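You operate a simulated robot arm through the tools that you are given. There is no shell and no other tool. Be economical: measure what you need, move in short steps, check, and stop when the job is done.

You are at the controls of a simulated robot arm. One attempt, no reset.

Task
Pump the teal ball up to 5 psi.
Fine: Fit the nozzle on its valve, set the dial, then press start; afterwards put the nozzle back on its stand and the dial at 0.

Only the result counts: the job must be done as asked and must still hold three seconds after the hand-in. Knocking over, shifting, dropping, spilling or breaking anything else fails it.

Robot
A 6-joint arm with a two-finger parallel gripper, fixed in place. Base frame: the origin is at the foot of the arm, x ahead of it, y to its left, z up; the work surface is at about z = 860. Readings come in mm, degrees, newtons and seconds.
With the tool pointing down near the work surface it reaches from about 260 to 680 mm from the base axis. Its first joint turns from -66.0 to 66.0 degrees. Payload 2.9 kg.
The TCP is the grasp point between the finger pads, 30 mm short of the fingertips. In the tool frame z runs along the fingers and y along their closing line. The gripper opens to 110 mm. The fingers are 20 mm wide and 10 mm thick; the gripper's body (48 by 112 mm) begins 55 mm behind the TCP.
Orientation is that of the tool frame in the base frame, as a unit quaternion [w, x, y, z]. With the fingers straight down and closing along the base's y, the tool's x points along the base's -x, its y along +y and its z along -z.

Tools
- The arm moves only by the tool apply_moves. Its argument "steps" is a list that holds one entry, the list of rows, each a list of 6 numbers: the shift along the tool's x, y, z in units of 150 mm (1.0 is 150 mm), then the turn, a rotation vector about the tool's x, y, z in units of 180 degrees (1.0 is 180 degrees). In form: [[[x, y, z, wx, wy, wz], ...]]. A call has 1 to 10 rows; each row is the pose to reach, as a shift and turn from the pose commanded when the call began, along the tool's axes at that moment. "grip" is the opening in per cent of the stroke, from 0 (shut) to 100 (fully open), set as the call begins (left out, the last holds). A call with a number of a shift or a turn outside -1 to 1 is refused whole. Each row takes 0.2 s and may step no farther than 50 mm and 8.6 degrees from the row before; otherwise, or with a gripper value out of range, the whole call is refused. A pose out of reach is approached as far as the arm can. The call stops where the force on the tool passes 70 N (or 10 N more than at its start, if that is more) or the arm is blocked; 0.2 s more then pass. Each finger travels about 108 mm/s and halts on what it meets, pressing with about 43 N; the grip force reading is that of the motor and also rises with nothing between the fingers. The clock runs only during rows and for 0.2 s after the last one: add rows that repeat a pose to give the fingers time. The reply holds the time, the measured pose of the TCP, the force on the tool along the base axes, the opening and the grip force, in the units named above and with some noise, with the torque about the TCP (base axes, N m) and any sound that the robot's microphone picked up, and new pictures: "show" is both (left out), scene, wrist or none.
- Cameras (640 x 400 px; columns grow to the right, rows downward): "scene" is fixed at [88.4, 458.1, 1395]; the picture's right is [-0.56, -0.83, 0.00], its down [-0.44, 0.30, -0.84] and it looks along [0.70, -0.48, -0.54] (base axes); focal length 316 px, centre (320, 200). "wrist" rides on the gripper at [72, 17, -103] in the tool frame; the picture's right is [-0.23, 0.97, 0.00], its down [-0.76, -0.18, -0.62] and it looks along [-0.61, -0.14, 0.78] (tool axes); focal length 222 px, centre (320, 200). There is no depth. A picture from a camera that has moved, and an enlarged one, comes with that camera's place and axes in the base frame and with its lens. The place of the scene camera against the robot may be out by one fixed shift of up to 18 mm in any direction.
- close_up(camera, box): a new picture of the part [left, top, right, bottom] of that camera's present view, enlarged. The clock stands still meanwhile.
- sign_off(): hands the job in; it is judged then, once.

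Go step by step. Nothing tells you positions but the pictures and the camera data: compare them with the known pose of the tool, close in by small moves and look again before you grip or let go. The budget is 120 turns and 200 pictures, counting those below and the enlarged ones. Unless the task says otherwise, let go and move clear before handing in, and close with one line.

The tools are called after "Emit:" as name(argument=value, ...) on one line, values as JSON. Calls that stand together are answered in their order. apply_moves: Moves the arm, as the interface text tells. Its arguments: {"type":"object","properties":{"steps":{"type":"array"},"grip":{"type":"number"},"show":{"type":"string","enum":["both","scene","wrist","none"]}},"required":["steps"]} The other tools are called the same way: close_up (camera, box) takes an enlarged picture of a part of a camera's view; sign_off () hands the job in.

At the start:

```text
time_s: 0.0
position: [432.2, 120.8, 1195.9]
orientation: [0.0, 0.0, 1.0, 0.0]
wrist_force: [0.0, -0.5, 0.3]
wrist_torque: [0.0, 0.03, 0.02]
gripper_width: 110.3
finger_force: 0.1
```

scene: 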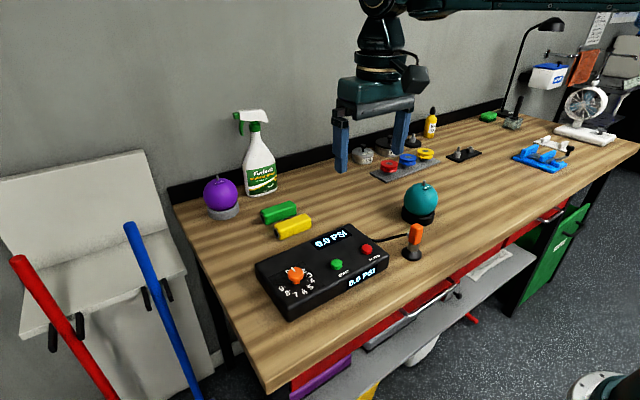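
wrist: 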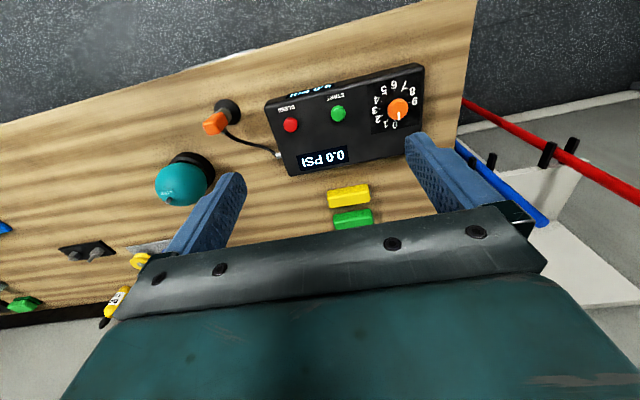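

I see the pump box with a dial, green start and red bleed buttons, an orange nozzle on a stand, and the teal ball on a ring. I'll look closer at these first.

Emit:
close_up(camera="scene", box=[240, 210, 400, 330])

Emit:
close_up(camera="scene", box=[370, 165, 470, 275])

Emit:
close_up(camera="wrist", box=[140, 60, 440, 240])

```text
3.33 times, centred on (320, 270) of scene
camera zoom: at [88.4, 458.1, 1395.0], right [-0.56, -0.83, 0.0], down [-0.44, 0.3, -0.84], along [0.7, -0.48, -0.54], focal length 1053 px, centre (320, -33)
```

zoom: 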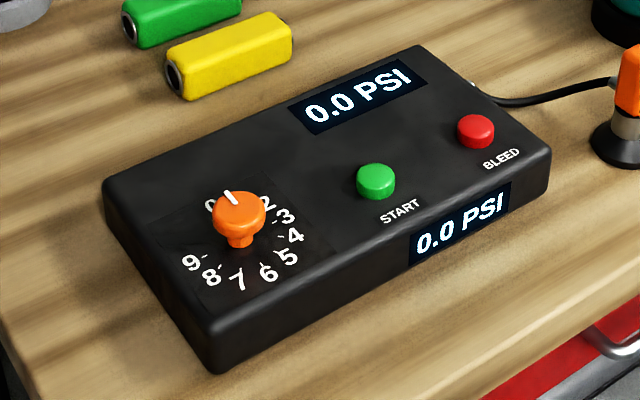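

```text
3.64 times, centred on (420, 220) of scene
camera zoom: at [88.4, 458.1, 1395.0], right [-0.56, -0.83, 0.0], down [-0.44, 0.3, -0.84], along [0.7, -0.48, -0.54], focal length 1149 px, centre (-44, 127)
```

zoom: 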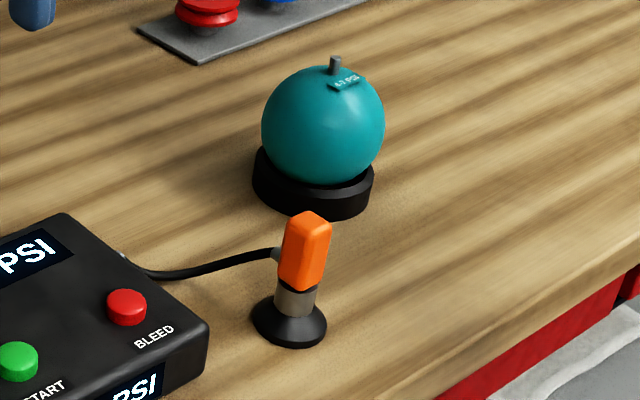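

```text
2.13 times, centred on (290, 150) of wrist
camera zoom: at [360.4, 137.3, 1298.7], right [0.23, 0.97, 0.0], down [0.76, -0.18, 0.62], along [0.61, -0.14, -0.78], focal length 474 px, centre (384, 307)
```

zoom: 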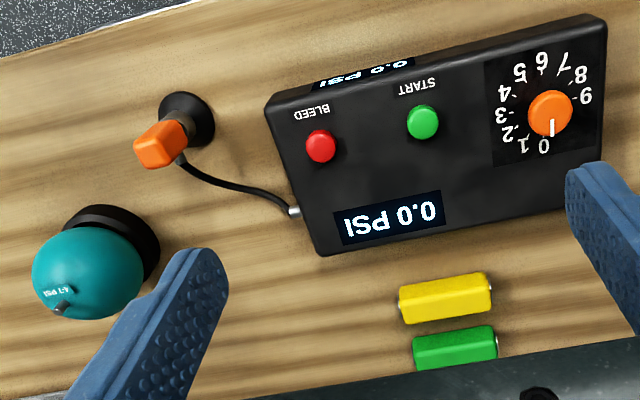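

I take the dial to be near (494,233), the nozzle near (447,-55), and the ball's valve near (556,-208,965). I'll move toward the nozzle for a better look.

Emit:
apply_moves(steps=[[[-0.02, -0.245, 0.15, 0, 0, 0], [-0.04, -0.49, 0.3, 0, 0, 0], [-0.06, -0.735, 0.45, 0, 0, 0], [-0.08, -0.98, 0.6, 0, 0, 0], [-0.08, -0.98, 0.6, 0, 0, 0]]])

```text
time_s: 1.2
position: [443.3, -27.0, 1102.3]
orientation: [0.0, 0.0, 1.0, 0.0]
wrist_force: [0.1, -0.3, -0.2]
wrist_torque: [-0.02, 0.01, -0.01]
gripper_width: 110.1
finger_force: 0.2
camera wrist: at [371.6, -10.2, 1207.2], right [0.23, 0.97, 0.0], down [0.76, -0.18, 0.62], along [0.61, -0.14, -0.78], focal length 222 px, centre (320, 200)
```

scene: 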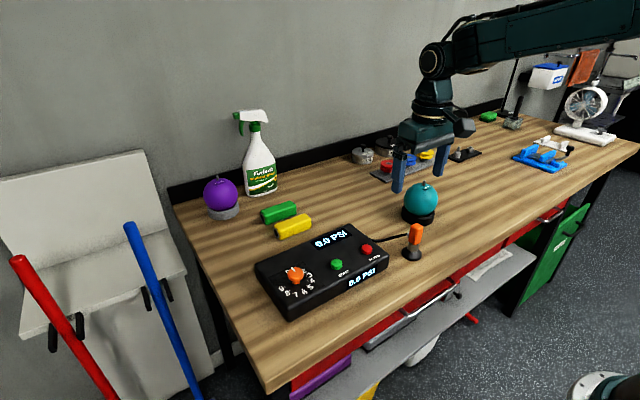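
wrist: 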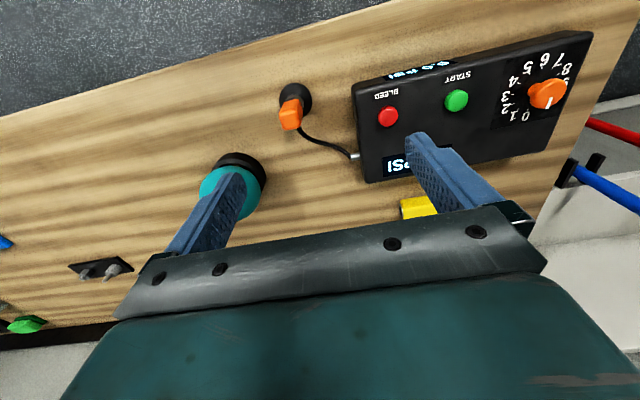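

The nozzle is visible between the fingers' line; I'll enlarge it to measure.

Emit:
close_up(camera="wrist", box=[250, 70, 350, 140])

Emit:
close_up(camera="scene", box=[380, 170, 460, 270])

```text
5.71 times, centred on (300, 105) of wrist
camera zoom: at [371.6, -10.2, 1207.2], right [0.23, 0.97, 0.0], down [0.76, -0.18, 0.62], along [0.61, -0.14, -0.78], focal length 1269 px, centre (434, 743)
```

zoom: 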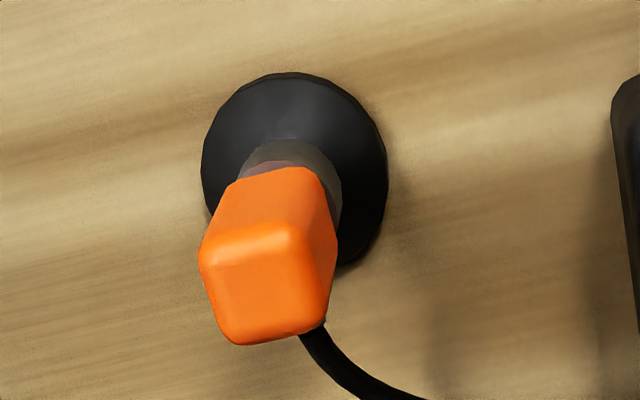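

```text
4.00 times, centred on (420, 220) of scene
camera zoom: at [88.4, 458.1, 1395.0], right [-0.56, -0.83, 0.0], down [-0.44, 0.3, -0.84], along [0.7, -0.48, -0.54], focal length 1264 px, centre (-80, 120)
```

zoom: 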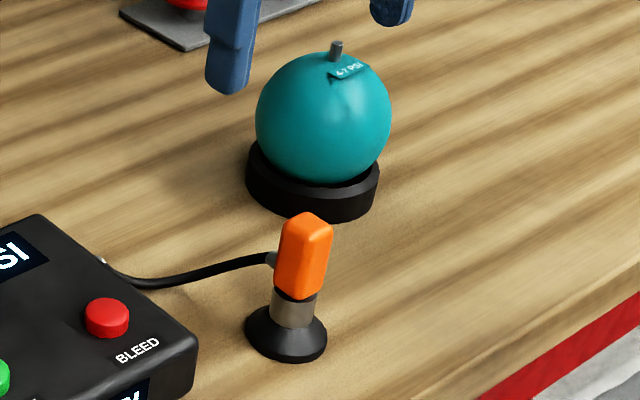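

The stand is at about (450,-64) with the nozzle top at z≈946; the handle is about 18 mm wide along y and the hose leaves on the +x side. I'll descend above it with the gripper partly closed and look again.

Emit:
apply_moves(steps=[[[-0.02, -0.125, 0.2, 0, 0, 0], [-0.043, -0.245, 0.42, 0, 0, 0], [-0.043, -0.245, 0.66, 0, 0, 0], [-0.043, -0.245, 0.66, 0, 0, 0]]], grip=60)

Emit:
close_up(camera="wrist", box=[220, 80, 420, 205])

```text
time_s: 2.2
position: [450.7, -64.2, 1004.6]
orientation: [0.0, 0.0, 1.0, -0.001]
wrist_force: [0.1, 1.0, -0.3]
wrist_torque: [-0.02, -0.01, -0.01]
gripper_width: 66.1
finger_force: 0.0
camera wrist: at [378.9, -46.8, 1108.4], right [0.23, 0.97, 0.0], down [0.76, -0.18, 0.62], along [0.61, -0.14, -0.78], focal length 222 px, centre (320, 200)
```

scene: 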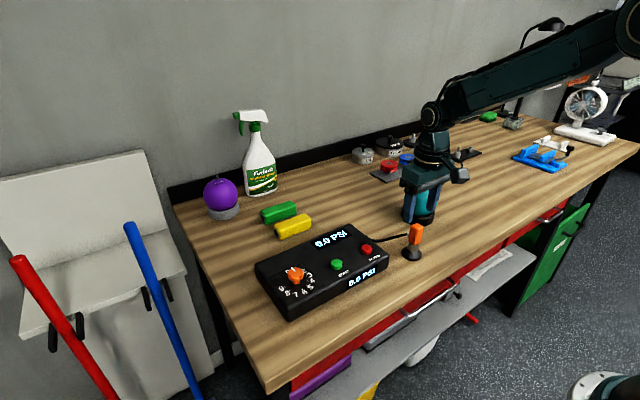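
wrist: 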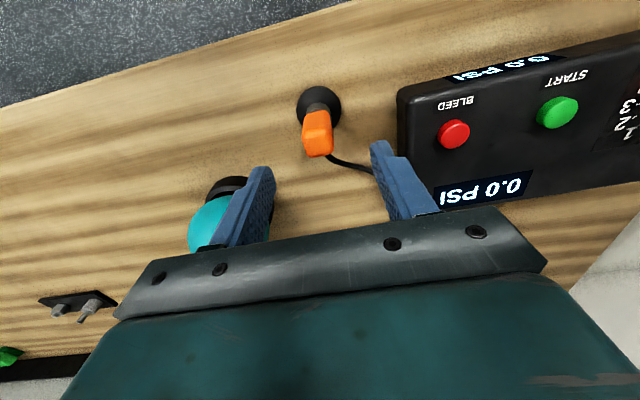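

```text
3.20 times, centred on (320, 142) of wrist
camera zoom: at [378.9, -46.8, 1108.4], right [0.23, 0.97, 0.0], down [0.76, -0.18, 0.62], along [0.61, -0.14, -0.78], focal length 711 px, centre (320, 384)
```

zoom: 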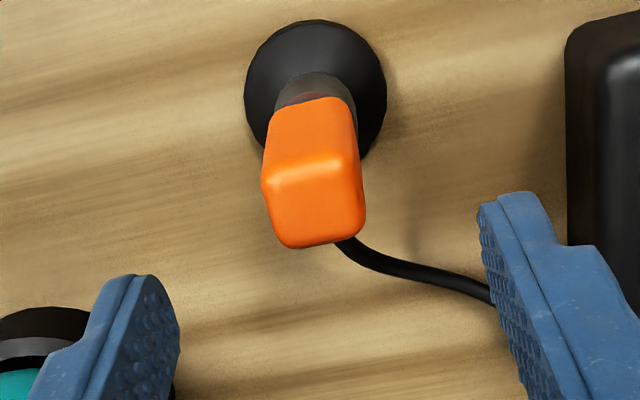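

The handle is aligned with the gripper and centred at (451,-64). I'll descend to z≈933 and check before closing.

Emit:
apply_moves(steps=[[[0, 0, 0.25, 0, 0, 0], [0, 0, 0.475, 0, 0, 0], [0, 0, 0.475, 0, 0, 0]]], show="wrist")

Emit:
close_up(camera="wrist", box=[220, 120, 420, 245])

Emit:
close_up(camera="scene", box=[370, 170, 470, 270])

```text
time_s: 3.0
position: [451.3, -63.3, 933.8]
orientation: [0.0, 0.0, 1.0, -0.001]
wrist_force: [-1.3, 0.0, -0.6]
wrist_torque: [0.0, 0.01, 0.03]
gripper_width: 66.0
finger_force: 0.1
camera wrist: at [378.7, -46.2, 1037.3], right [0.23, 0.97, 0.0], down [0.76, -0.18, 0.62], along [0.61, -0.14, -0.78], focal length 222 px, centre (320, 200)
```

wrist: 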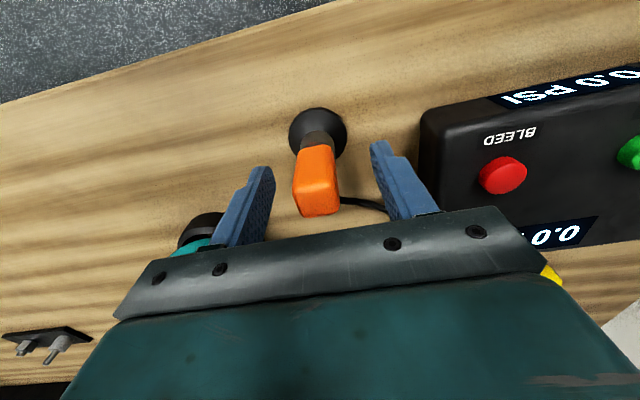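

```text
3.20 times, centred on (320, 182) of wrist
camera zoom: at [378.7, -46.2, 1037.3], right [0.23, 0.97, 0.0], down [0.76, -0.18, 0.62], along [0.61, -0.14, -0.78], focal length 711 px, centre (320, 256)
```

zoom: 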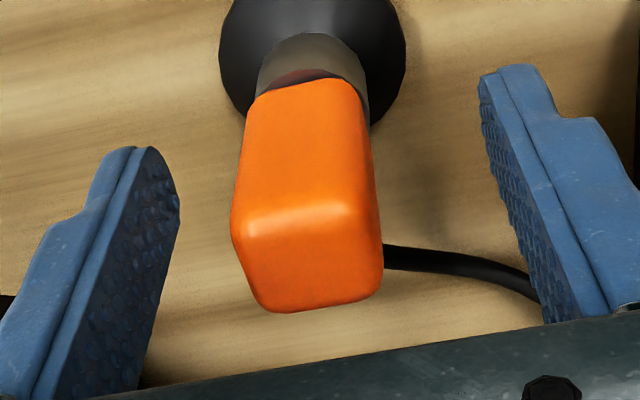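

```text
4.00 times, centred on (420, 220) of scene
camera zoom: at [88.4, 458.1, 1395.0], right [-0.56, -0.83, 0.0], down [-0.44, 0.3, -0.84], along [0.7, -0.48, -0.54], focal length 1264 px, centre (-80, 120)
```

zoom: 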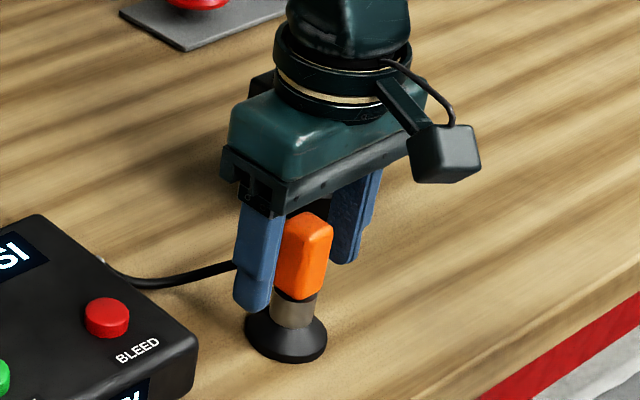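

The fingers straddle the handle evenly and clear the hose, which leaves toward +x. Closing now.

Emit:
apply_moves(steps=[[[0, 0, 0, 0, 0, 0], [0, 0, 0, 0, 0, 0], [0, 0, 0, 0, 0, 0]]], grip=0, show="wrist")

```text
time_s: 3.8
position: [450.3, -62.2, 933.5]
orientation: [0.0, 0.0, 1.0, 0.0]
wrist_force: [-0.1, -0.8, -1.5]
wrist_torque: [-0.07, 0.0, 0.0]
gripper_width: 23.2
finger_force: 43.1
camera wrist: at [378.7, -46.3, 1037.5], right [0.23, 0.97, 0.0], down [0.76, -0.18, 0.62], along [0.61, -0.14, -0.78], focal length 222 px, centre (320, 200)
```

wrist: 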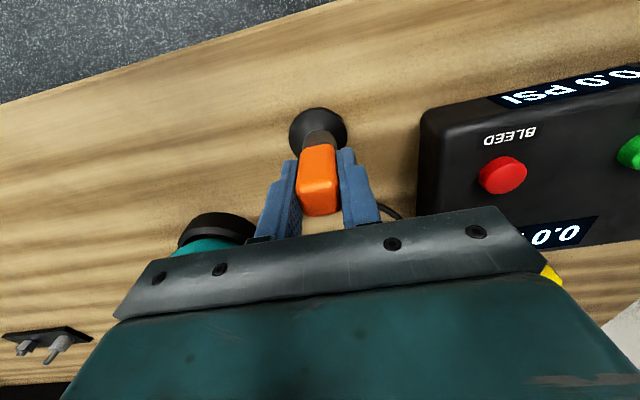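

Gripped at 23 mm. Lifting straight up off the stand.

Emit:
apply_moves(steps=[[[0, 0, -0.1, 0, 0, 0], [0, 0, -0.25, 0, 0, 0], [0, 0, -0.5, 0, 0, 0], [0, 0, -0.7, 0, 0, 0], [0, 0, -0.7, 0, 0, 0]]])

Emit:
close_up(camera="scene", box=[370, 150, 470, 270])

```text
time_s: 5.0
position: [449.1, -63.5, 1040.7]
orientation: [0.0, 0.0, 1.0, 0.0]
wrist_force: [0.1, -0.5, -0.6]
wrist_torque: [0.01, 0.0, -0.01]
gripper_width: 23.2
finger_force: 43.8
camera wrist: at [378.2, -46.7, 1144.2], right [0.23, 0.97, 0.0], down [0.76, -0.18, 0.62], along [0.61, -0.14, -0.78], focal length 222 px, centre (320, 200)
```

scene: 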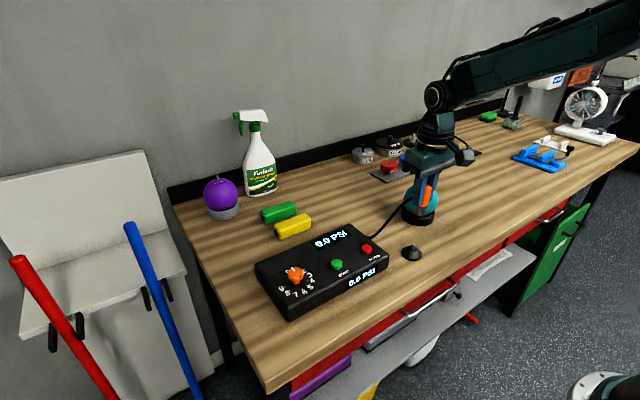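
wrist: 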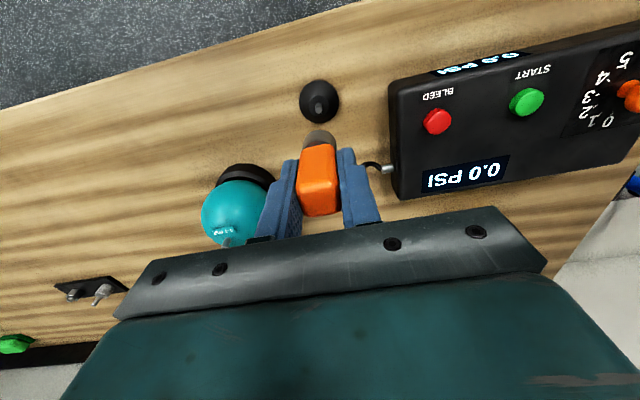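

```text
3.33 times, centred on (420, 210) of scene
camera zoom: at [88.4, 458.1, 1395.0], right [-0.56, -0.83, 0.0], down [-0.44, 0.3, -0.84], along [0.7, -0.48, -0.54], focal length 1053 px, centre (-13, 167)
```

zoom: 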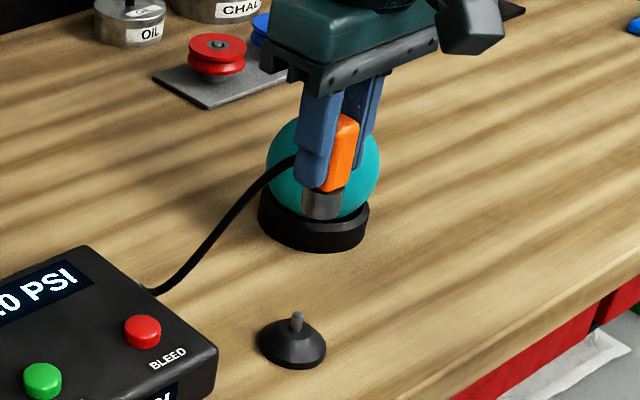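

The nozzle is free, its ferrule bottom about 60 mm below the TCP, and the stand has a peg at (450,-63.5) that also calibrates the scene camera. Now measuring the ball's valve.

Emit:
close_up(camera="wrist", box=[190, 150, 290, 260])

Emit:
apply_moves(steps=[[[0, 0, -0.25, 0, 0, 0], [0, 0, -0.5, 0, 0, 0], [0, 0, -0.5, 0, 0, 0]]])

Emit:
close_up(camera="wrist", box=[190, 120, 290, 220])

Emit:
close_up(camera="scene", box=[380, 170, 460, 270])

```text
3.64 times, centred on (240, 205) of wrist
camera zoom: at [378.2, -46.7, 1144.2], right [0.23, 0.97, 0.0], down [0.76, -0.18, 0.62], along [0.61, -0.14, -0.78], focal length 808 px, centre (611, 182)
```

zoom: 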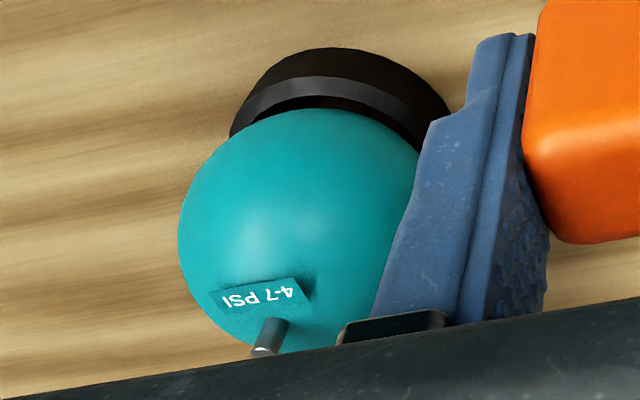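

```text
time_s: 5.8
position: [450.6, -64.0, 1116.2]
orientation: [0.0, 0.0, 1.0, 0.001]
wrist_force: [0.3, 0.1, -0.4]
wrist_torque: [-0.02, -0.04, -0.01]
gripper_width: 23.3
finger_force: 42.6
camera wrist: at [378.0, -47.3, 1219.8], right [0.23, 0.97, 0.0], down [0.76, -0.18, 0.62], along [0.61, -0.14, -0.78], focal length 222 px, centre (320, 200)
```

scene: 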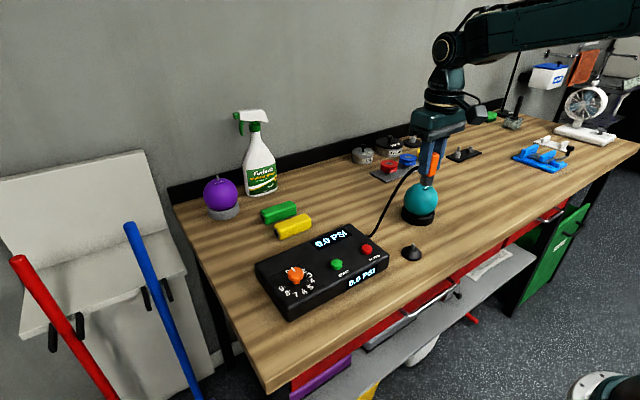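
wrist: 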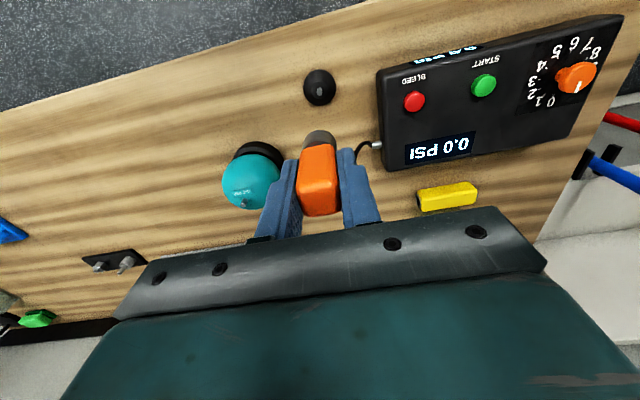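

```text
4.00 times, centred on (240, 170) of wrist
camera zoom: at [378.0, -47.3, 1219.8], right [0.23, 0.97, 0.0], down [0.76, -0.18, 0.62], along [0.61, -0.14, -0.78], focal length 888 px, centre (640, 320)
```

zoom: 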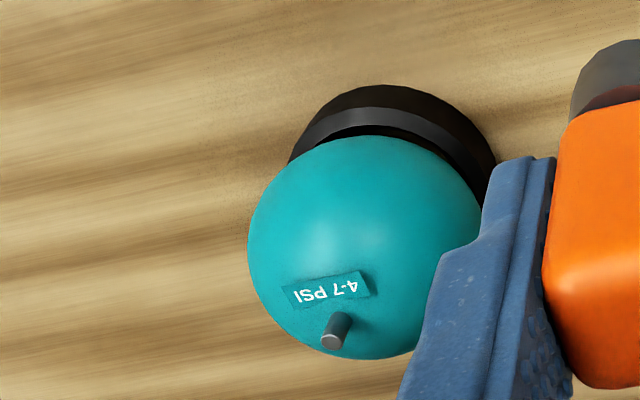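

```text
4.00 times, centred on (420, 220) of scene
camera zoom: at [88.4, 458.1, 1395.0], right [-0.56, -0.83, 0.0], down [-0.44, 0.3, -0.84], along [0.7, -0.48, -0.54], focal length 1264 px, centre (-80, 120)
```

zoom: 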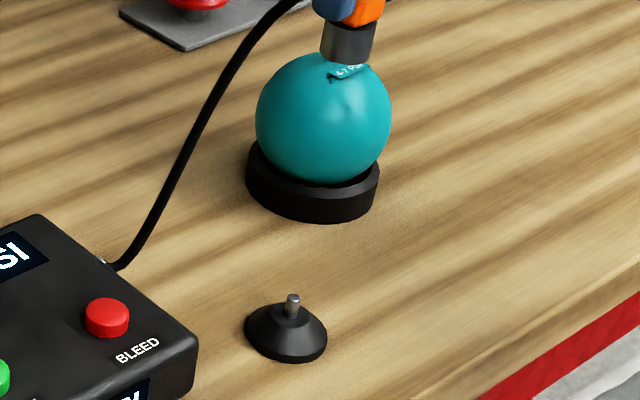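

Two-view triangulation puts the valve tip near (555,-204,973). I'll come in beside it to refine the estimate.

Emit:
apply_moves(steps=[[[-0.175, -0.144, 0.05, 0, 0, 0], [-0.35, -0.287, 0.1, 0, 0, 0], [-0.525, -0.43, 0.15, 0, 0, 0], [-0.7, -0.575, 0.2, 0, 0, 0], [-0.7, -0.575, 0.34, 0, 0, 0], [-0.7, -0.575, 0.34, 0, 0, 0]]])

Emit:
close_up(camera="wrist", box=[160, 110, 360, 235])

Emit:
close_up(camera="scene", box=[380, 130, 480, 230])

```text
time_s: 7.2
position: [554.7, -150.1, 1063.5]
orientation: [0.001, 0.0, 1.0, 0.0]
wrist_force: [-0.3, -0.4, -0.5]
wrist_torque: [0.01, 0.0, 0.0]
gripper_width: 22.9
finger_force: 43.0
camera wrist: at [483.3, -133.0, 1167.6], right [0.23, 0.97, 0.0], down [0.76, -0.18, 0.62], along [0.61, -0.14, -0.78], focal length 222 px, centre (320, 200)
```

scene: 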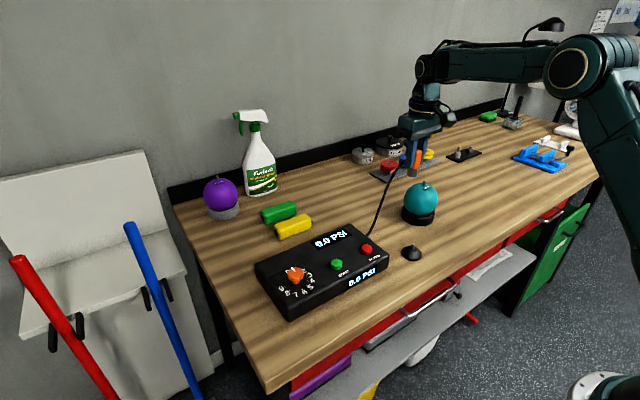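
wrist: 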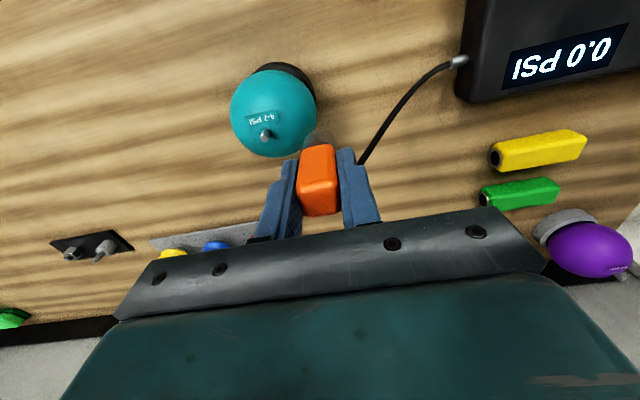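

```text
3.20 times, centred on (260, 172) of wrist
camera zoom: at [483.3, -133.0, 1167.6], right [0.23, 0.97, 0.0], down [0.76, -0.18, 0.62], along [0.61, -0.14, -0.78], focal length 711 px, centre (512, 288)
```

zoom: 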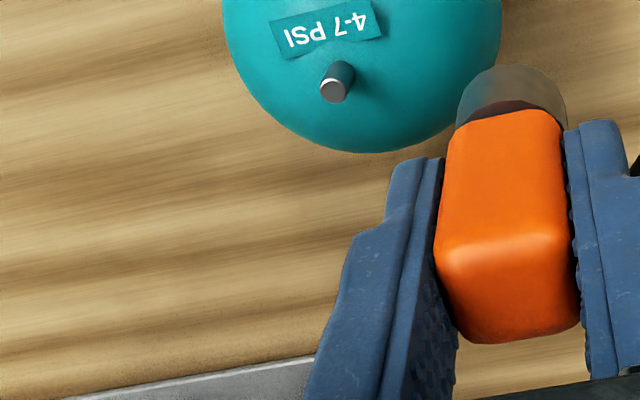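

```text
4.00 times, centred on (430, 180) of scene
camera zoom: at [88.4, 458.1, 1395.0], right [-0.56, -0.83, 0.0], down [-0.44, 0.3, -0.84], along [0.7, -0.48, -0.54], focal length 1264 px, centre (-120, 280)
```

zoom: 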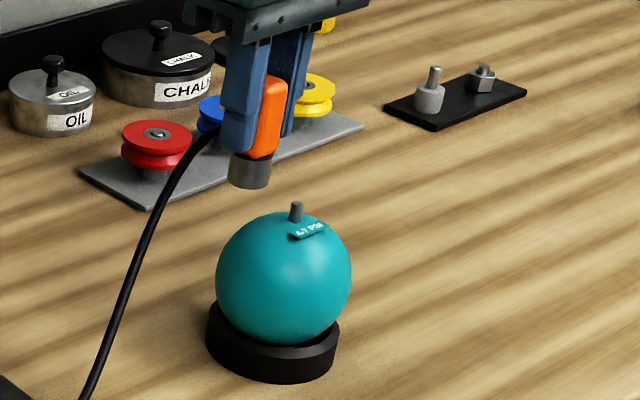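

The valve is now refined to about (553,-202.5). I'll move above it, still clear, and compare the ferrule with the valve in both views.

Emit:
apply_moves(steps=[[[0.005, -0.175, 0, 0, 0, 0], [0.011, -0.35, 0, 0, 0, 0], [0.011, -0.35, 0.08, 0, 0, 0], [0.011, -0.35, 0.08, 0, 0, 0]]], show="wrist")

Emit:
close_up(camera="wrist", box=[260, 80, 380, 160])

Emit:
close_up(camera="scene", box=[390, 130, 460, 215])

```text
time_s: 8.2
position: [553.9, -202.4, 1051.6]
orientation: [-0.001, 0.0, 1.0, -0.001]
wrist_force: [-1.0, 0.8, -0.2]
wrist_torque: [0.0, -0.01, 0.0]
gripper_width: 23.1
finger_force: 43.4
camera wrist: at [482.5, -185.6, 1155.7], right [0.23, 0.97, 0.0], down [0.76, -0.18, 0.62], along [0.61, -0.14, -0.78], focal length 222 px, centre (320, 200)
```

wrist: 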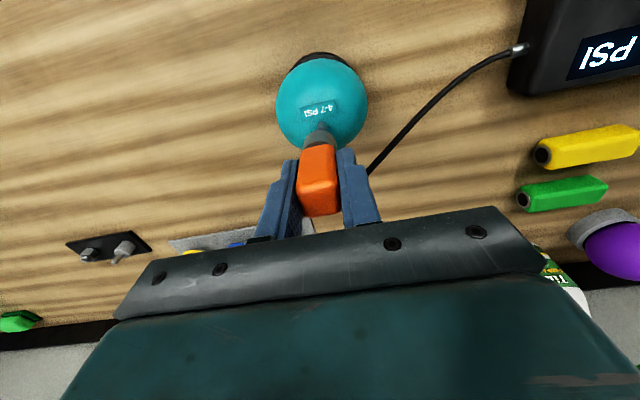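

```text
5.00 times, centred on (320, 120) of wrist
camera zoom: at [482.5, -185.6, 1155.7], right [0.23, 0.97, 0.0], down [0.76, -0.18, 0.62], along [0.61, -0.14, -0.78], focal length 1111 px, centre (320, 600)
```

zoom: 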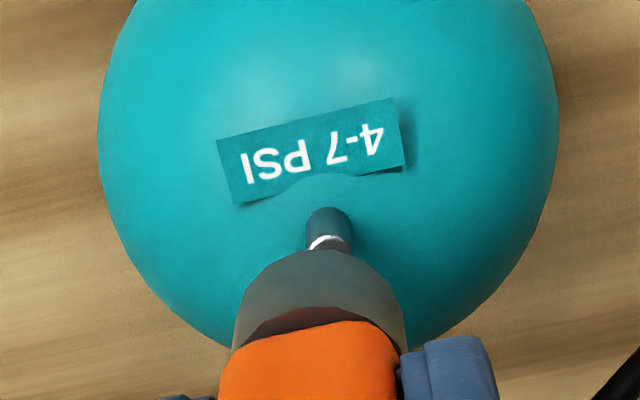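

```text
4.71 times, centred on (425, 172) of scene
camera zoom: at [88.4, 458.1, 1395.0], right [-0.56, -0.83, 0.0], down [-0.44, 0.3, -0.84], along [0.7, -0.48, -0.54], focal length 1487 px, centre (-174, 329)
```

zoom: 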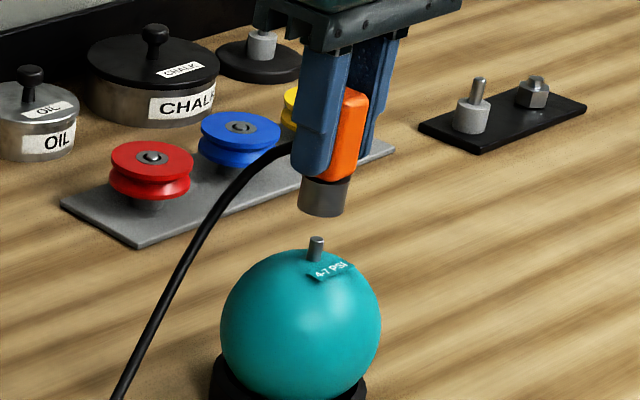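

The ferrule is about 22 mm above the tip, with the valve slightly toward −x and +y of it. I'll correct by about (−4.5,+2.4) and drop 14 mm for another check.

Emit:
apply_moves(steps=[[[0.03, 0.016, 0, 0, 0, 0], [0.03, 0.016, 0.093, 0, 0, 0], [0.03, 0.016, 0.093, 0, 0, 0]]], show="none")

Emit:
close_up(camera="wrist", box=[280, 90, 360, 145])

Emit:
close_up(camera="scene", box=[400, 150, 448, 200])

```text
time_s: 9.0
position: [549.7, -199.4, 1038.0]
orientation: [0.0, 0.0, 1.0, 0.001]
wrist_force: [-0.7, 0.2, -1.7]
wrist_torque: [0.02, 0.01, -0.02]
gripper_width: 23.2
finger_force: 43.0
```

```text
7.27 times, centred on (320, 118) of wrist
camera zoom: at [477.7, -182.7, 1141.8], right [0.23, 0.97, 0.0], down [0.76, -0.18, 0.62], along [0.61, -0.14, -0.78], focal length 1615 px, centre (320, 800)
```

zoom: 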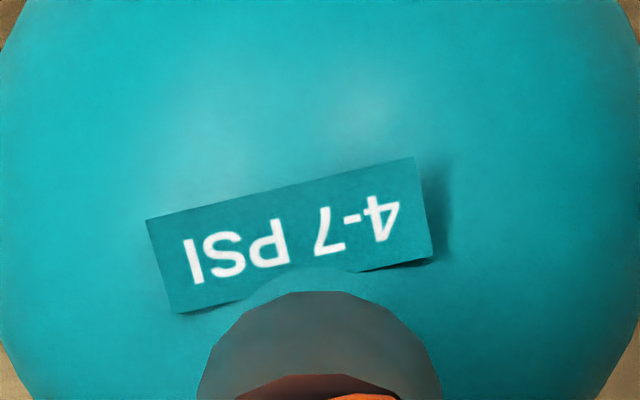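

```text
8.00 times, centred on (424, 175) of scene
camera zoom: at [88.4, 458.1, 1395.0], right [-0.56, -0.83, 0.0], down [-0.44, 0.3, -0.84], along [0.7, -0.48, -0.54], focal length 2528 px, centre (-512, 400)
```

zoom: 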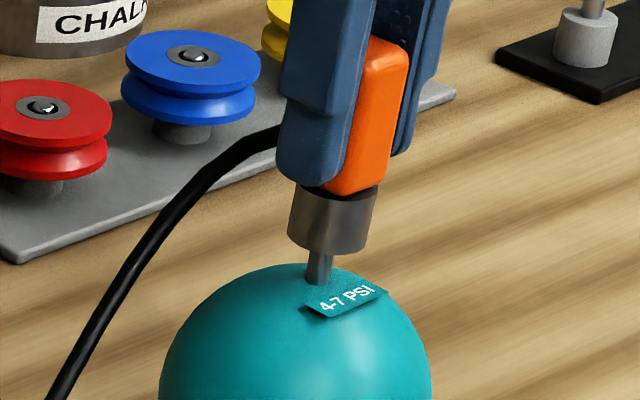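

Aligned in the scene view within about 1 mm. Descending gently and watching the force.

Emit:
apply_moves(steps=[[[0, 0, 0.02, 0, 0, 0], [0, 0, 0.04, 0, 0, 0], [0, 0, 0.06, 0, 0, 0], [0, 0, 0.08, 0, 0, 0]]], show="none")

Emit:
close_up(camera="scene", box=[400, 150, 448, 200])

```text
time_s: 10.0
position: [549.5, -199.1, 1025.2]
orientation: [0.0, 0.0, 1.0, 0.0]
wrist_force: [0.1, 0.0, 0.0]
wrist_torque: [-0.02, 0.0, 0.01]
gripper_width: 22.9
finger_force: 42.9
```

```text
8.00 times, centred on (424, 175) of scene
camera zoom: at [88.4, 458.1, 1395.0], right [-0.56, -0.83, 0.0], down [-0.44, 0.3, -0.84], along [0.7, -0.48, -0.54], focal length 2528 px, centre (-512, 400)
```

zoom: 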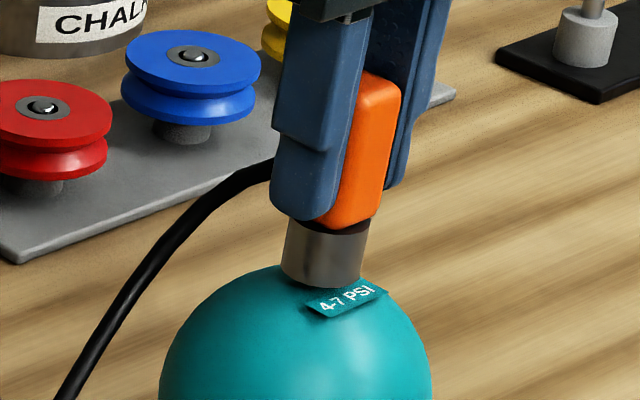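

No contact force, so the valve seems to be entering the ferrule. Continuing down.

Emit:
apply_moves(steps=[[[0, 0, 0.013, 0, 0, 0], [0, 0, 0.026, 0, 0, 0], [0, 0, 0.04, 0, 0, 0], [0, 0, 0.053, 0, 0, 0], [0, 0, 0.053, 0, 0, 0]]], show="none")

Emit:
close_up(camera="scene", box=[400, 150, 448, 200])

```text
time_s: 11.2
position: [550.1, -200.2, 1021.5]
orientation: [0.002, 0.0, 1.0, -0.001]
wrist_force: [-8.5, 2.7, 27.9]
wrist_torque: [0.12, 0.47, 0.0]
gripper_width: 23.1
finger_force: 42.8
```

```text
8.00 times, centred on (424, 175) of scene
camera zoom: at [87.7, 458.4, 1395.0], right [-0.56, -0.83, 0.0], down [-0.44, 0.3, -0.84], along [0.7, -0.48, -0.53], focal length 2528 px, centre (-512, 400)
```

zoom: 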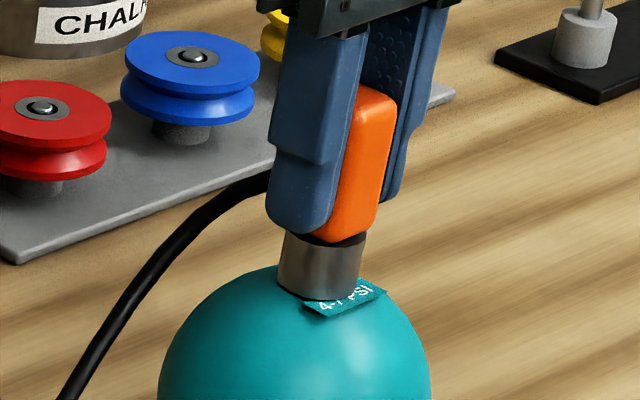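

The force rose to 28 N with the ferrule bottom at the base of the valve stem, so it looks seated. I'll ease off a bit, open the fingers slightly and check that the nozzle stays.

Emit:
apply_moves(steps=[[[0, 0, -0.013, 0, 0, 0], [0, 0, -0.013, 0, 0, 0]]], show="none")

Emit:
apply_moves(steps=[[[0, 0, 0, 0, 0, 0], [0, 0, 0, 0, 0, 0]]], grip=35, show="wrist")

Emit:
close_up(camera="scene", box=[390, 140, 460, 230])

```text
time_s: 11.8
position: [549.9, -201.1, 1020.1]
orientation: [0.001, 0.0, 1.0, -0.001]
wrist_force: [-4.0, 2.5, 23.0]
wrist_torque: [0.05, 0.16, 0.04]
gripper_width: 23.2
finger_force: 42.4
```

```text
time_s: 12.4
position: [549.8, -200.0, 1018.8]
orientation: [-0.001, 0.0, 1.0, 0.0]
wrist_force: [-0.6, 0.6, 0.2]
wrist_torque: [0.05, 0.01, -0.01]
gripper_width: 38.3
finger_force: 0.1
camera wrist: at [477.8, -182.8, 1122.5], right [0.23, 0.97, 0.0], down [0.76, -0.18, 0.62], along [0.61, -0.14, -0.78], focal length 222 px, centre (320, 200)
```

wrist: 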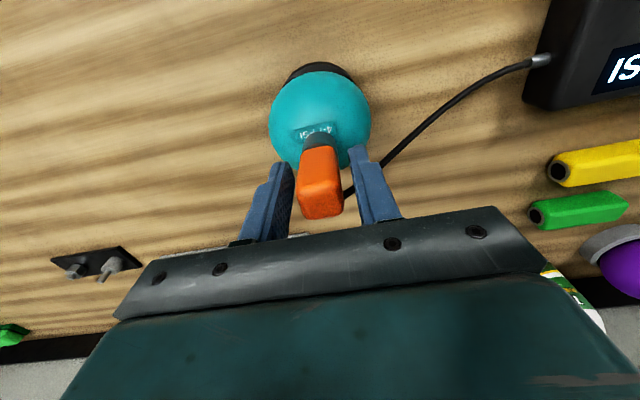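

```text
4.44 times, centred on (425, 185) of scene
camera zoom: at [88.4, 458.1, 1395.0], right [-0.56, -0.83, 0.0], down [-0.44, 0.3, -0.84], along [0.7, -0.48, -0.54], focal length 1404 px, centre (-147, 267)
```

zoom: 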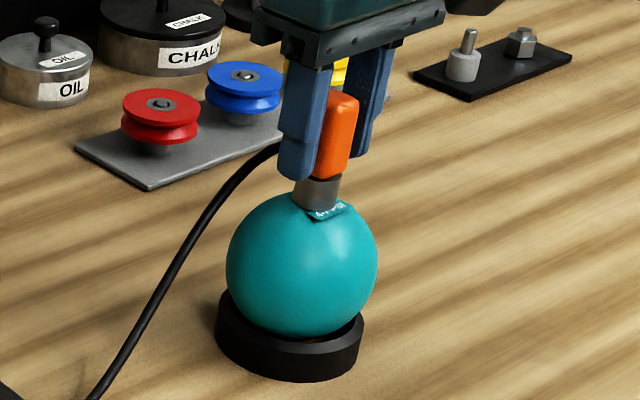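

The nozzle stays upright on the valve. I'll open further, lift clear and check it holds.

Emit:
apply_moves(steps=[[[0, 0, 0, 0, 0, 0], [0, 0, -0.2, 0, 0, 0], [0, 0, -0.5, 0, 0, 0], [0, 0, -0.8, 0, 0, 0], [0, 0, -0.8, 0, 0, 0]]], grip=55)

Emit:
close_up(camera="scene", box=[390, 140, 460, 230])

Emit:
close_up(camera="scene", box=[240, 210, 400, 330])

```text
time_s: 13.6
position: [549.3, -199.2, 1140.3]
orientation: [0.0, 0.0, 1.0, -0.001]
wrist_force: [1.2, -0.5, 0.6]
wrist_torque: [0.02, -0.01, 0.0]
gripper_width: 60.5
finger_force: 0.1
camera wrist: at [477.9, -183.1, 1243.8], right [0.23, 0.97, 0.0], down [0.76, -0.18, 0.62], along [0.61, -0.14, -0.78], focal length 222 px, centre (320, 200)
```

scene: 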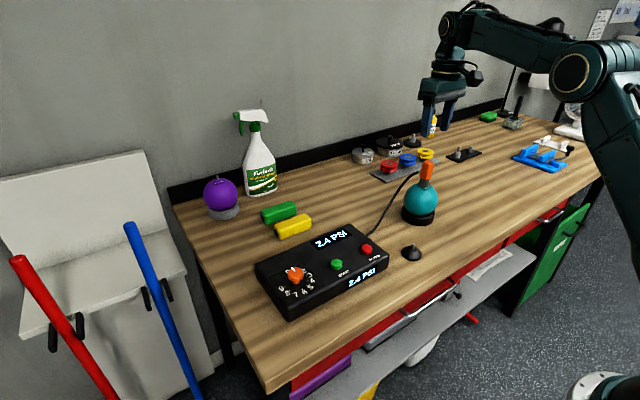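
wrist: 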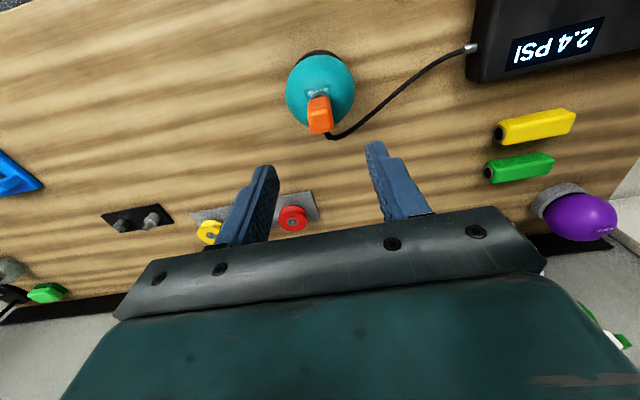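

```text
4.44 times, centred on (425, 185) of scene
camera zoom: at [88.4, 458.1, 1395.0], right [-0.56, -0.83, 0.0], down [-0.44, 0.3, -0.84], along [0.7, -0.48, -0.54], focal length 1404 px, centre (-147, 267)
```

zoom: 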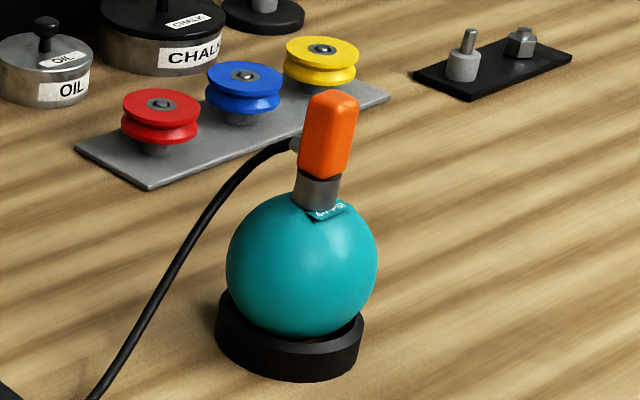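

```text
3.33 times, centred on (320, 270) of scene
camera zoom: at [88.4, 458.1, 1395.0], right [-0.56, -0.83, 0.0], down [-0.44, 0.3, -0.84], along [0.7, -0.48, -0.54], focal length 1053 px, centre (320, -33)
```

zoom: 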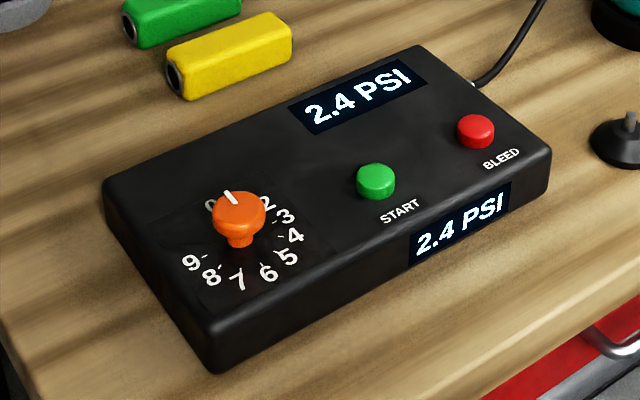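

The gauge reads 2.4 psi, so the nozzle is connected. Now moving over to the dial.

Emit:
apply_moves(steps=[[[0.1, 0.25, 0, 0, 0, 0], [0.2, 0.5, 0, 0, 0, 0], [0.3, 0.75, 0, 0, 0, 0], [0.4, 1.0, 0, 0, 0, 0]]], show="none")

Emit:
apply_moves(steps=[[[0, 0.25, 0, 0, 0, 0], [0, 0.5, 0, 0, 0, 0], [0, 0.75, 0, 0, 0, 0], [0, 1.0, 0, 0, 0, 0]]], show="none")

Emit:
apply_moves(steps=[[[0, 0.25, 0.1, 0, 0, 0], [0, 0.5, 0.2, 0, 0, 0], [0, 0.75, 0.3, 0, 0, 0], [0, 0.85, 0.4, 0, 0, 0], [0, 0.85, 0.4, 0, 0, 0]]])

Emit:
close_up(camera="wrist", box=[220, 40, 440, 200])

```text
time_s: 14.6
position: [489.0, -49.4, 1139.2]
orientation: [0.0, 0.0, 1.0, 0.0]
wrist_force: [0.1, 0.3, -0.5]
wrist_torque: [-0.02, -0.01, -0.01]
gripper_width: 60.6
finger_force: 0.0
```

```text
time_s: 15.6
position: [488.4, 101.2, 1139.3]
orientation: [0.0, 0.0, 1.0, 0.0]
wrist_force: [0.7, 0.4, 0.3]
wrist_torque: [0.01, -0.01, 0.05]
gripper_width: 60.6
finger_force: 0.1
```

```text
time_s: 16.8
position: [489.9, 228.2, 1079.3]
orientation: [0.0, 0.0, 1.0, 0.001]
wrist_force: [-0.3, -0.3, 0.3]
wrist_torque: [0.01, -0.02, 0.02]
gripper_width: 60.6
finger_force: 0.0
camera wrist: at [418.4, 245.2, 1183.2], right [0.23, 0.97, 0.0], down [0.76, -0.18, 0.62], along [0.61, -0.14, -0.78], focal length 222 px, centre (320, 200)
```

scene: 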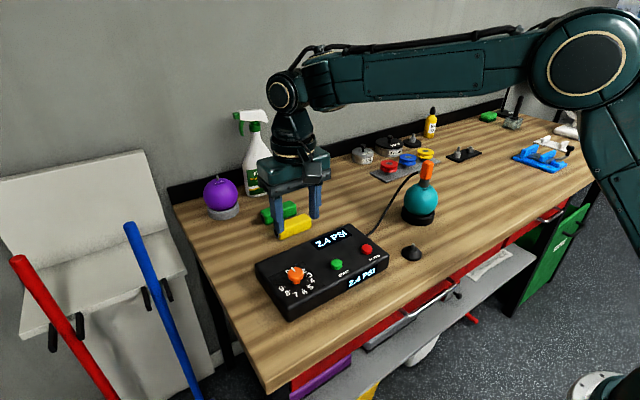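
wrist: 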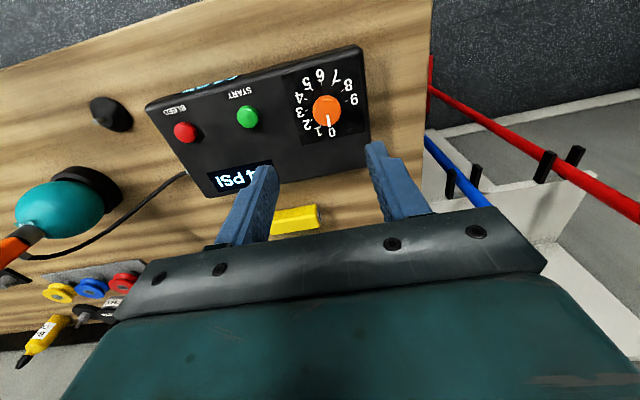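

```text
2.50 times, centred on (330, 120) of wrist
camera zoom: at [418.4, 245.2, 1183.2], right [0.23, 0.97, 0.0], down [0.76, -0.18, 0.62], along [0.61, -0.14, -0.78], focal length 555 px, centre (295, 400)
```

zoom: 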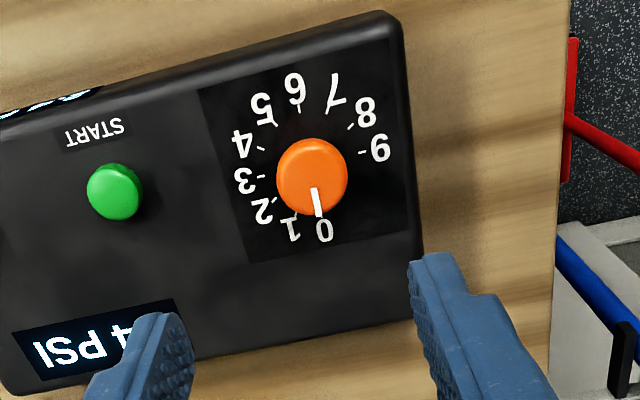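

The dial is at 0 with 30° per number, clockwise; 5 is 150° clockwise. I'll come down over the knob and measure it.

Emit:
apply_moves(steps=[[[0, 0.05, 0.2, 0, 0, 0], [0, 0.05, 0.4, 0, 0, 0], [0, 0.05, 0.47, 0, 0, 0], [0, 0.05, 0.47, 0, 0, 0]]], show="wrist")

Emit:
close_up(camera="wrist", box=[240, 90, 400, 200])

Emit:
close_up(camera="scene", box=[250, 200, 350, 320])

```text
time_s: 17.8
position: [490.6, 236.2, 1009.3]
orientation: [0.0, 0.0, 1.0, 0.0]
wrist_force: [-0.4, -0.1, 0.1]
wrist_torque: [-0.02, 0.01, 0.02]
gripper_width: 60.7
finger_force: 0.0
camera wrist: at [418.4, 252.2, 1112.5], right [0.23, 0.97, 0.0], down [0.76, -0.18, 0.62], along [0.61, -0.14, -0.78], focal length 222 px, centre (320, 200)
```

wrist: 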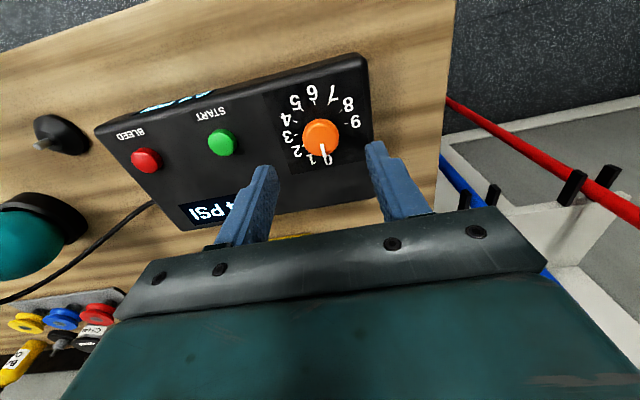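

```text
3.64 times, centred on (320, 145) of wrist
camera zoom: at [418.4, 252.2, 1112.5], right [0.23, 0.97, 0.0], down [0.76, -0.18, 0.62], along [0.61, -0.14, -0.78], focal length 808 px, centre (320, 400)
```

zoom: 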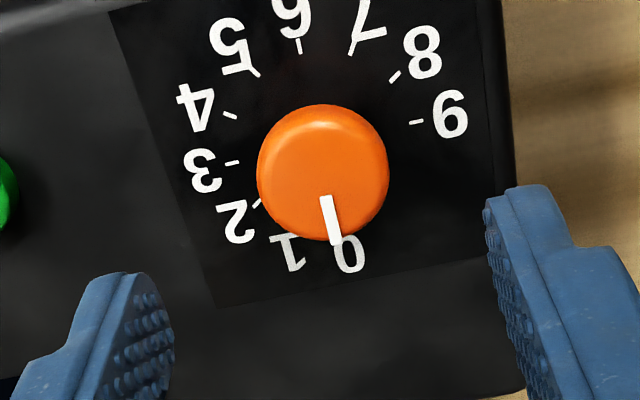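

```text
3.33 times, centred on (300, 260) of scene
camera zoom: at [88.4, 458.1, 1395.0], right [-0.56, -0.83, 0.0], down [-0.44, 0.3, -0.84], along [0.7, -0.48, -0.54], focal length 1053 px, centre (387, 0)
```

zoom: 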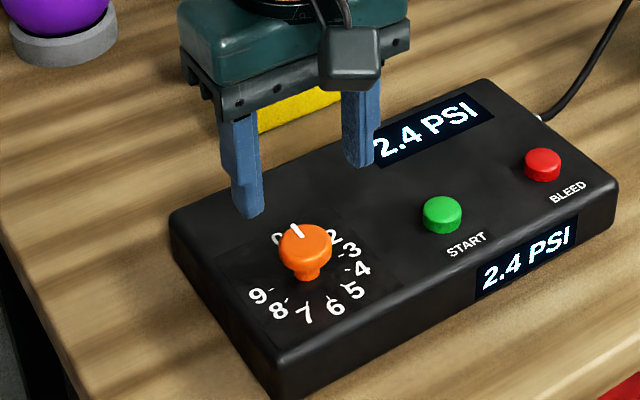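

The knob top is at about (494.5,235,929), 31 mm across, with the box top near z=901. I'll pre-rotate the gripper −75° above it so a single +150° twist reaches 5.

Emit:
apply_moves(steps=[[[-0.033, -0.005, 0, 0, 0, -0.0463], [-0.033, -0.005, 0, 0, 0, -0.0926], [-0.033, -0.005, 0, 0, 0, -0.1389], [-0.033, -0.005, 0, 0, 0, -0.1852], [-0.033, -0.005, 0, 0, 0, -0.2315], [-0.033, -0.005, 0, 0, 0, -0.2778], [-0.033, -0.005, 0, 0, 0, -0.3241], [-0.033, -0.005, 0, 0, 0, -0.3704], [-0.033, -0.005, 0, 0, 0, -0.4167], [-0.033, -0.005, 0, 0, 0, -0.4167]]])

Emit:
close_up(camera="wrist", box=[240, 90, 400, 200])

```text
time_s: 20.0
position: [493.8, 235.5, 1010.2]
orientation: [0.0, -0.609, 0.793, 0.0]
wrist_force: [0.3, -0.3, 0.1]
wrist_torque: [-0.01, 0.01, 0.05]
gripper_width: 60.6
finger_force: 0.0
camera wrist: at [460.1, 168.8, 1113.0], right [-0.88, 0.47, 0.0], down [0.37, 0.69, 0.62], along [0.29, 0.55, -0.78], focal length 222 px, centre (320, 200)
```

scene: 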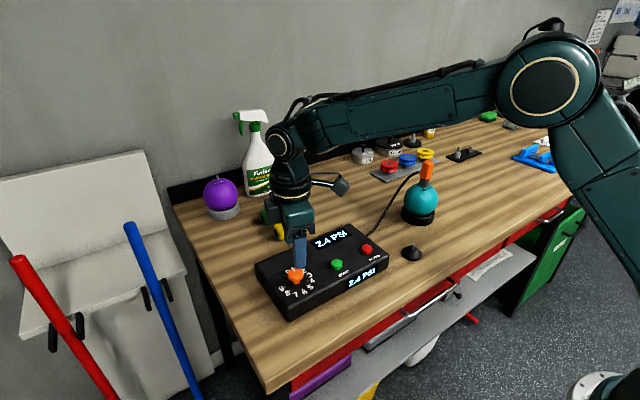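
wrist: 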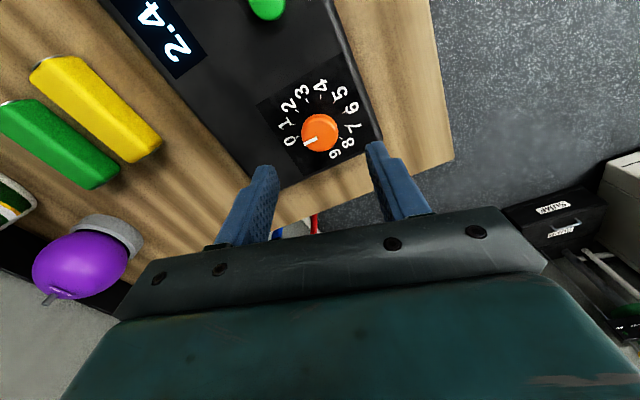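

```text
3.64 times, centred on (320, 145) of wrist
camera zoom: at [460.1, 168.8, 1113.0], right [-0.88, 0.47, 0.0], down [0.37, 0.69, 0.62], along [0.29, 0.55, -0.78], focal length 808 px, centre (320, 400)
```

zoom: 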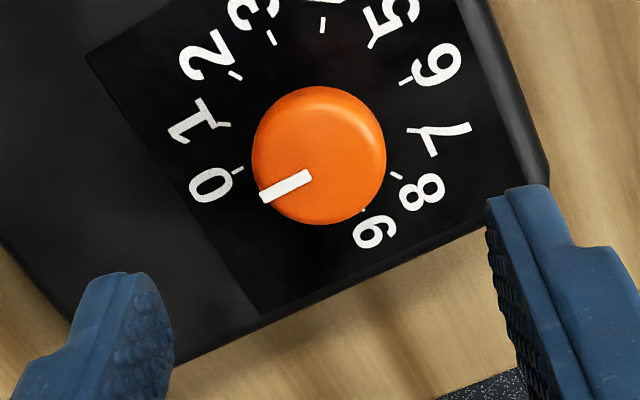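

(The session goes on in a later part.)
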